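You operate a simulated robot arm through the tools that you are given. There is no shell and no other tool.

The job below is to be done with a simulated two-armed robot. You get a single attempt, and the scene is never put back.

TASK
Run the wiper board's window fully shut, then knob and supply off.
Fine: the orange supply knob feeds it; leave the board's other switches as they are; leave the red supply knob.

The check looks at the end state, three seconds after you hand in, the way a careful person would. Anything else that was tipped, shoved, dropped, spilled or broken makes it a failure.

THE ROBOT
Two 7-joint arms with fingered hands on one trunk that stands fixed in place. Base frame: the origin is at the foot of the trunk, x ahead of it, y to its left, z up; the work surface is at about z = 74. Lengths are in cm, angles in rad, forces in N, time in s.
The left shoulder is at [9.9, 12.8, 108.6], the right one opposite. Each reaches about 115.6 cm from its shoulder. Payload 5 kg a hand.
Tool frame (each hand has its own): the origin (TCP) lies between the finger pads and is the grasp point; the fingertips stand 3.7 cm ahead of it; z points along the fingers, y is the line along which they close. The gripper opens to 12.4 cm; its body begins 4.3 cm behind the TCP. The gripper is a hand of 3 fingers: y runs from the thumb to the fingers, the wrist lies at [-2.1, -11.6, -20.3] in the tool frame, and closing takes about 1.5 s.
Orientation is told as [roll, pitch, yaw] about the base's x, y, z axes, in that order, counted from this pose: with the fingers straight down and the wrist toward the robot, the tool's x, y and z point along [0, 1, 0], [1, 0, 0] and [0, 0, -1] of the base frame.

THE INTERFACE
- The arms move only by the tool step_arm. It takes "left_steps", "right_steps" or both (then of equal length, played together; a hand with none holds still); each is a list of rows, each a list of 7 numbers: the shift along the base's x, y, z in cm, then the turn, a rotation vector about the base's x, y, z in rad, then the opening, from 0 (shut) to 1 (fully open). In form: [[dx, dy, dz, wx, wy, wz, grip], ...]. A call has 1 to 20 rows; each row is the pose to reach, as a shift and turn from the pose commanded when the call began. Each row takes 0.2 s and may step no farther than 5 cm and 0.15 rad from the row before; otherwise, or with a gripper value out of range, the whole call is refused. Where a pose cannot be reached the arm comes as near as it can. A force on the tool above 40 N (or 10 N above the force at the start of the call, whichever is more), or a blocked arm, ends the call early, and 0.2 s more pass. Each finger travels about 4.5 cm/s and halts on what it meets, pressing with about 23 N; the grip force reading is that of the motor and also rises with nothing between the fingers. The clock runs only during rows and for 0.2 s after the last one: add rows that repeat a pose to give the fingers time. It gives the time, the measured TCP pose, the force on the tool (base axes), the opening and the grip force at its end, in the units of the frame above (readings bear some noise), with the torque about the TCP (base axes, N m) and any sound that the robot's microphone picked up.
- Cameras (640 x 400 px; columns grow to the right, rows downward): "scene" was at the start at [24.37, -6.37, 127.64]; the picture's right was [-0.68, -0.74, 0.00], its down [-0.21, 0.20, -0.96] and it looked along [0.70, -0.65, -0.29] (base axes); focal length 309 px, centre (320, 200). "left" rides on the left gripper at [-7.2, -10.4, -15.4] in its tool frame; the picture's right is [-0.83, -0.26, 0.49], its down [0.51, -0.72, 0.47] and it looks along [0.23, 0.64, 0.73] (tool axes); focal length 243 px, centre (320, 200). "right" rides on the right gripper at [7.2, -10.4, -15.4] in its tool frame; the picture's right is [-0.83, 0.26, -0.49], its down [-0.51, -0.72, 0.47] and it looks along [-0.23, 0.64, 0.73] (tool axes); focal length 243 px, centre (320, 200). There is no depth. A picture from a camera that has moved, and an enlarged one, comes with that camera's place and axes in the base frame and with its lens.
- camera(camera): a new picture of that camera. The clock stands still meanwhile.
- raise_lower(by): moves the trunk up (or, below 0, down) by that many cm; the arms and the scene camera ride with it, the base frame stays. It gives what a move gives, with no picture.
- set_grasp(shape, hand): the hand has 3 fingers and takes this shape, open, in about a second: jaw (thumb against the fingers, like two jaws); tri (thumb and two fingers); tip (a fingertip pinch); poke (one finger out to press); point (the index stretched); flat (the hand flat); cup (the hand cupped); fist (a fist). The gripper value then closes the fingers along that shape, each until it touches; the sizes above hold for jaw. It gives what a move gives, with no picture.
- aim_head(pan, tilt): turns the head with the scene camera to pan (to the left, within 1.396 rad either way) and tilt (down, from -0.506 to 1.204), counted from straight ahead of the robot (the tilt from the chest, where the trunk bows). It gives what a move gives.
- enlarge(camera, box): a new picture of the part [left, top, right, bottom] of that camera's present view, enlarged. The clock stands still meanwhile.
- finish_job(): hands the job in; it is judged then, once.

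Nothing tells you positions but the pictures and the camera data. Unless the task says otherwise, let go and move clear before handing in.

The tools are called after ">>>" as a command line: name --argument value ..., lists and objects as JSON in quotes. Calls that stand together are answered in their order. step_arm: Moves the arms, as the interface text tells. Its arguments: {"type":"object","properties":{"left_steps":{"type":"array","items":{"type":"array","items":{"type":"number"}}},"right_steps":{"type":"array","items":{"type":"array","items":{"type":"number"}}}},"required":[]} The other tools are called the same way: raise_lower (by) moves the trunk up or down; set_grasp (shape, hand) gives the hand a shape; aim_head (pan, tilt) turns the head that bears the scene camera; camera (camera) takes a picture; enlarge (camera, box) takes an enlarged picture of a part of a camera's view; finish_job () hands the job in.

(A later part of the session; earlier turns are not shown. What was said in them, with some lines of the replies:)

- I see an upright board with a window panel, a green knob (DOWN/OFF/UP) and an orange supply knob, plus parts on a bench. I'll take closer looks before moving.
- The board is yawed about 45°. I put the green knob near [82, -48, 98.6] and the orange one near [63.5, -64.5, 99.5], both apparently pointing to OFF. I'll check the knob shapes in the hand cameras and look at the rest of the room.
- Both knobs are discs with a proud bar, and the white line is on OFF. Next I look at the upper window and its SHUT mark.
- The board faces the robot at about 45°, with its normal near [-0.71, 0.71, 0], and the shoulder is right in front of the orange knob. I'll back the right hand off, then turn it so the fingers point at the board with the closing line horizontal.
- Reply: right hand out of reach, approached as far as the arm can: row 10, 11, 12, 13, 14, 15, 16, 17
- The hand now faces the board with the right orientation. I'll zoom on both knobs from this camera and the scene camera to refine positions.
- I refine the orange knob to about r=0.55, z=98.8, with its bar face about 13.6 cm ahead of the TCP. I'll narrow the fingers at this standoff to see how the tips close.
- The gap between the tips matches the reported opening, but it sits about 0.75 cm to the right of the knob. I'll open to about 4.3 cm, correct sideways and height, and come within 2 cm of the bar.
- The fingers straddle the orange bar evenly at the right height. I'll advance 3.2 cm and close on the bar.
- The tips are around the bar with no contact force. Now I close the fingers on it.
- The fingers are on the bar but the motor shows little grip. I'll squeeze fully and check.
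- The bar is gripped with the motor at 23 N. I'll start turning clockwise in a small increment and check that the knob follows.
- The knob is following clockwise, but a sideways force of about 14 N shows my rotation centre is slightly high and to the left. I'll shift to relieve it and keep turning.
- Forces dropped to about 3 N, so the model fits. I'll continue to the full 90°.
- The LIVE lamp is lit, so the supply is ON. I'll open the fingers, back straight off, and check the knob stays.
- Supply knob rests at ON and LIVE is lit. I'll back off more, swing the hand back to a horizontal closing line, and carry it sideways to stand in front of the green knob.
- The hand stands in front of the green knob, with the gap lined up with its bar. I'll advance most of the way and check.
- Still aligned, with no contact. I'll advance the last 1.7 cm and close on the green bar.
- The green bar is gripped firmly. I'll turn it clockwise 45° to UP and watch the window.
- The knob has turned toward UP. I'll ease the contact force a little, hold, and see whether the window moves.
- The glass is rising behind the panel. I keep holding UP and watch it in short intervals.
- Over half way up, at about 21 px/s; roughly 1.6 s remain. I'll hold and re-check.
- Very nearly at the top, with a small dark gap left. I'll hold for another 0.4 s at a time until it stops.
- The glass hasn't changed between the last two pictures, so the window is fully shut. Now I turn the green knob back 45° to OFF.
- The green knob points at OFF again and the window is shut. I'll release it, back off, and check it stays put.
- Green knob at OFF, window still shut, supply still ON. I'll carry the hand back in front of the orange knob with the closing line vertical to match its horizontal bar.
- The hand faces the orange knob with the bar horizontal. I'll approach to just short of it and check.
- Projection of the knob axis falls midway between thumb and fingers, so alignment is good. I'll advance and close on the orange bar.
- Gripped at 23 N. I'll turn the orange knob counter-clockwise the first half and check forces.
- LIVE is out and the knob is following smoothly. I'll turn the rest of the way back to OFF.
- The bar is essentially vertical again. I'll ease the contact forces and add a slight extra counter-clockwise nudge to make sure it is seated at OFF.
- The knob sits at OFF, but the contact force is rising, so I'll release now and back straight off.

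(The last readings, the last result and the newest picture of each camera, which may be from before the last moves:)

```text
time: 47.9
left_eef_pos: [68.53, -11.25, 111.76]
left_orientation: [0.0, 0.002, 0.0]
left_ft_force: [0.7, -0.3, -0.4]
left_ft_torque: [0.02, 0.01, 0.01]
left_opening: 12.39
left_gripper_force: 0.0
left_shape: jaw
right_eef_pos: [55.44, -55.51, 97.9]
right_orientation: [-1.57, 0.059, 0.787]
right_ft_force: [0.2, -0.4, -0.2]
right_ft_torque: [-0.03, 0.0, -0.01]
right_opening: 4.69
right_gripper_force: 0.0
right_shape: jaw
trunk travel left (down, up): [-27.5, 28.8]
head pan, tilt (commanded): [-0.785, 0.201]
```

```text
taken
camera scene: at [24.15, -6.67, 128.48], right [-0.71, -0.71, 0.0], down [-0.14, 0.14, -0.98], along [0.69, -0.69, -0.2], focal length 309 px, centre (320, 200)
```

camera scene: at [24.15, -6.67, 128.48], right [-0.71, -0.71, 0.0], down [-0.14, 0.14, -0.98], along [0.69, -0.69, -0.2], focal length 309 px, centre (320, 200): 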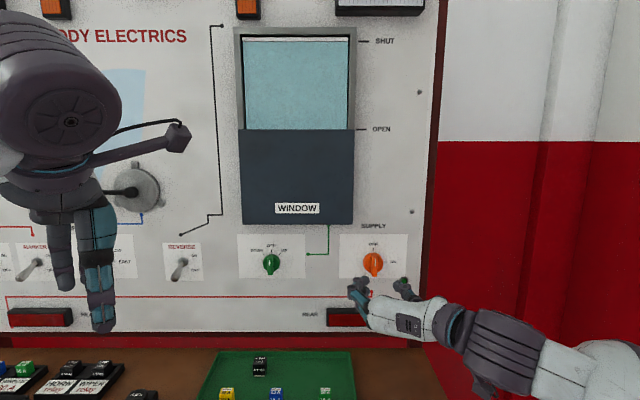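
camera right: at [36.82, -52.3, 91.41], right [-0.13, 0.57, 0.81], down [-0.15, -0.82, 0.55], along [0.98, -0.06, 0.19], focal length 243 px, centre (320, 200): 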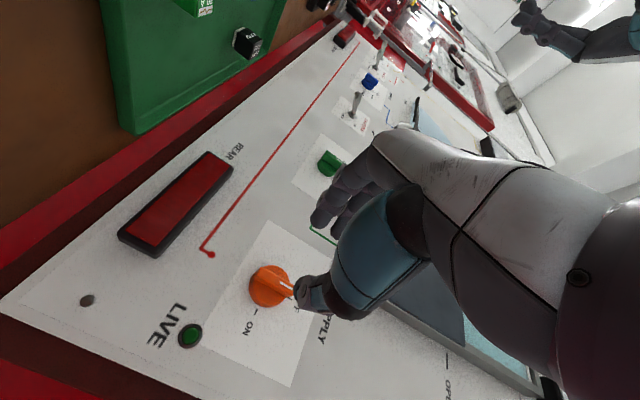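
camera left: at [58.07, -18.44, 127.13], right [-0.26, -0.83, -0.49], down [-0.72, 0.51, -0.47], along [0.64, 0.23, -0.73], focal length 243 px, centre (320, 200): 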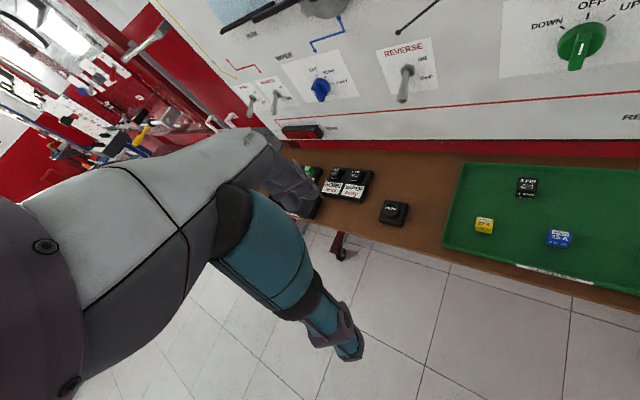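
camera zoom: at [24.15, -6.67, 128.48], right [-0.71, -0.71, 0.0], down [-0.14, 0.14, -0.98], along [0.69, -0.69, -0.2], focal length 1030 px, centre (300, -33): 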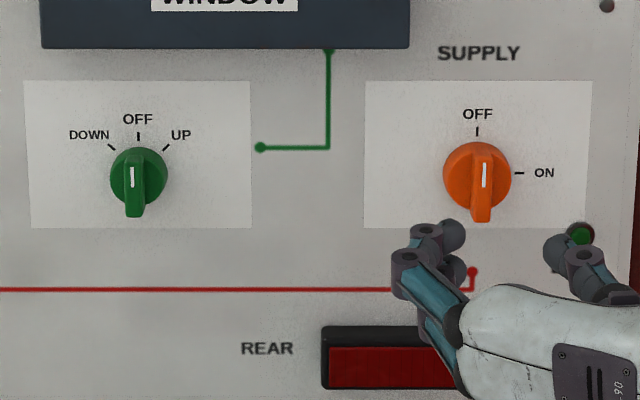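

Both knobs point at OFF, LIVE is dark and the window is shut. A last close look at the window and knobs before handing in.

>>> enlarge --camera "scene" --box '[220, 10, 440, 147]'

>>> enlarge --camera "scene" --box '[340, 225, 420, 275]'

>>> enlarge --camera "scene" --box '[0, 200, 220, 400]'

>>> step_arm --right_steps '[[0, 0, 0, 0, 0, 0, 0.38], [-0.5, 0.5, 0, 0, 0, 0, 0.38], [-0.5, 0.5, 0, 0, 0, 0, 0.38]]'

```text
2.91 times, centred on (330, 78) of scene
camera zoom: at [24.15, -6.67, 128.48], right [-0.71, -0.71, 0.0], down [-0.14, 0.14, -0.98], along [0.69, -0.69, -0.2], focal length 899 px, centre (291, 554)
```

zoom: 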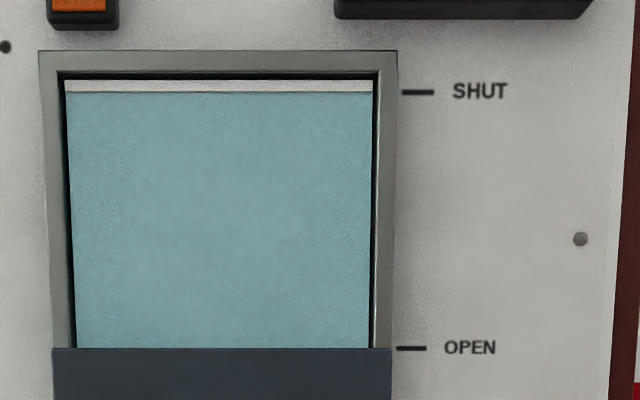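

```text
8.00 times, centred on (380, 250) of scene
camera zoom: at [24.15, -6.67, 128.48], right [-0.71, -0.71, 0.0], down [-0.14, 0.14, -0.98], along [0.69, -0.69, -0.2], focal length 2471 px, centre (-160, -200)
```

zoom: 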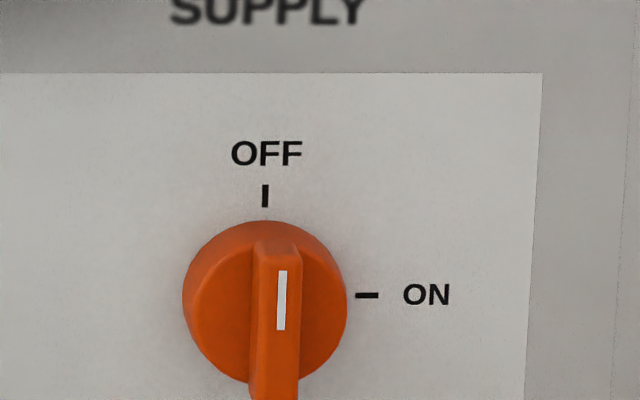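

```text
2.00 times, centred on (110, 300) of scene
camera zoom: at [24.15, -6.67, 128.48], right [-0.71, -0.71, 0.0], down [-0.14, 0.14, -0.98], along [0.69, -0.69, -0.2], focal length 618 px, centre (740, 0)
```

zoom: 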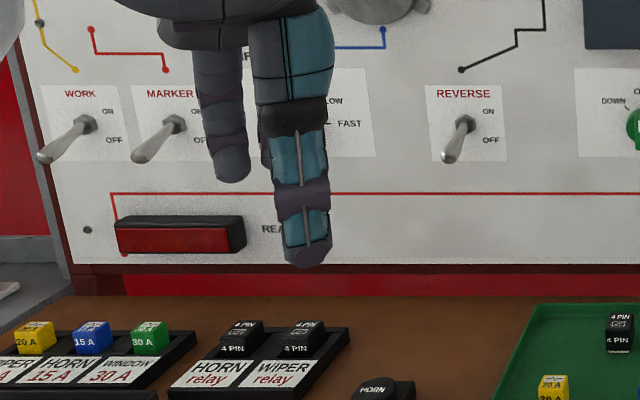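

```text
time: 48.7
left_eef_pos: [68.46, -11.3, 111.8]
left_orientation: [0.001, 0.002, 0.0]
left_ft_force: [0.1, -0.6, -0.4]
left_ft_torque: [-0.02, -0.03, -0.02]
left_opening: 12.35
left_gripper_force: 0.0
left_shape: jaw
right_eef_pos: [54.71, -55.09, 97.98]
right_orientation: [-1.57, 0.062, 0.786]
right_ft_force: [0.5, -0.5, 0.6]
right_ft_torque: [-0.02, -0.01, 0.01]
right_opening: 4.67
right_gripper_force: 0.1
right_shape: jaw
trunk travel left (down, up): [-27.5, 28.8]
head pan, tilt (commanded): [-0.785, 0.201]
```

The window glass is at the SHUT stop, and the green and orange knobs are both on OFF. The LIVE lamp is dark, the other switches I can see (WORK, MARKER and REVERSE) sit as they were, and the hand is clear. I'm handing in.

>>> finish_job

```text
The job is handed in.
```

I ran the wiper board's window fully shut, then turned its green knob and the orange supply knob back to OFF. I've handed the job in, but no verdict has come back yet.

- **Window:** the glass rose to the SHUT mark and stopped there. It was still shut in the last pictures, after the supply was off.
- **Knobs:** both pointed straight at OFF after I let go, and the LIVE lamp was dark.
- **Other switches:** WORK, MARKER and REVERSE looked unchanged. The arm didn't touch any of the board's other switches.
- **Red supply knob:** I never saw it in any picture, and I only touched the green and orange knobs.
- **Contact:** while I was seating the orange knob at OFF, the push on the hand rose to about 19 N, so I let go. The knob stayed at OFF and I saw nothing moved or damaged.
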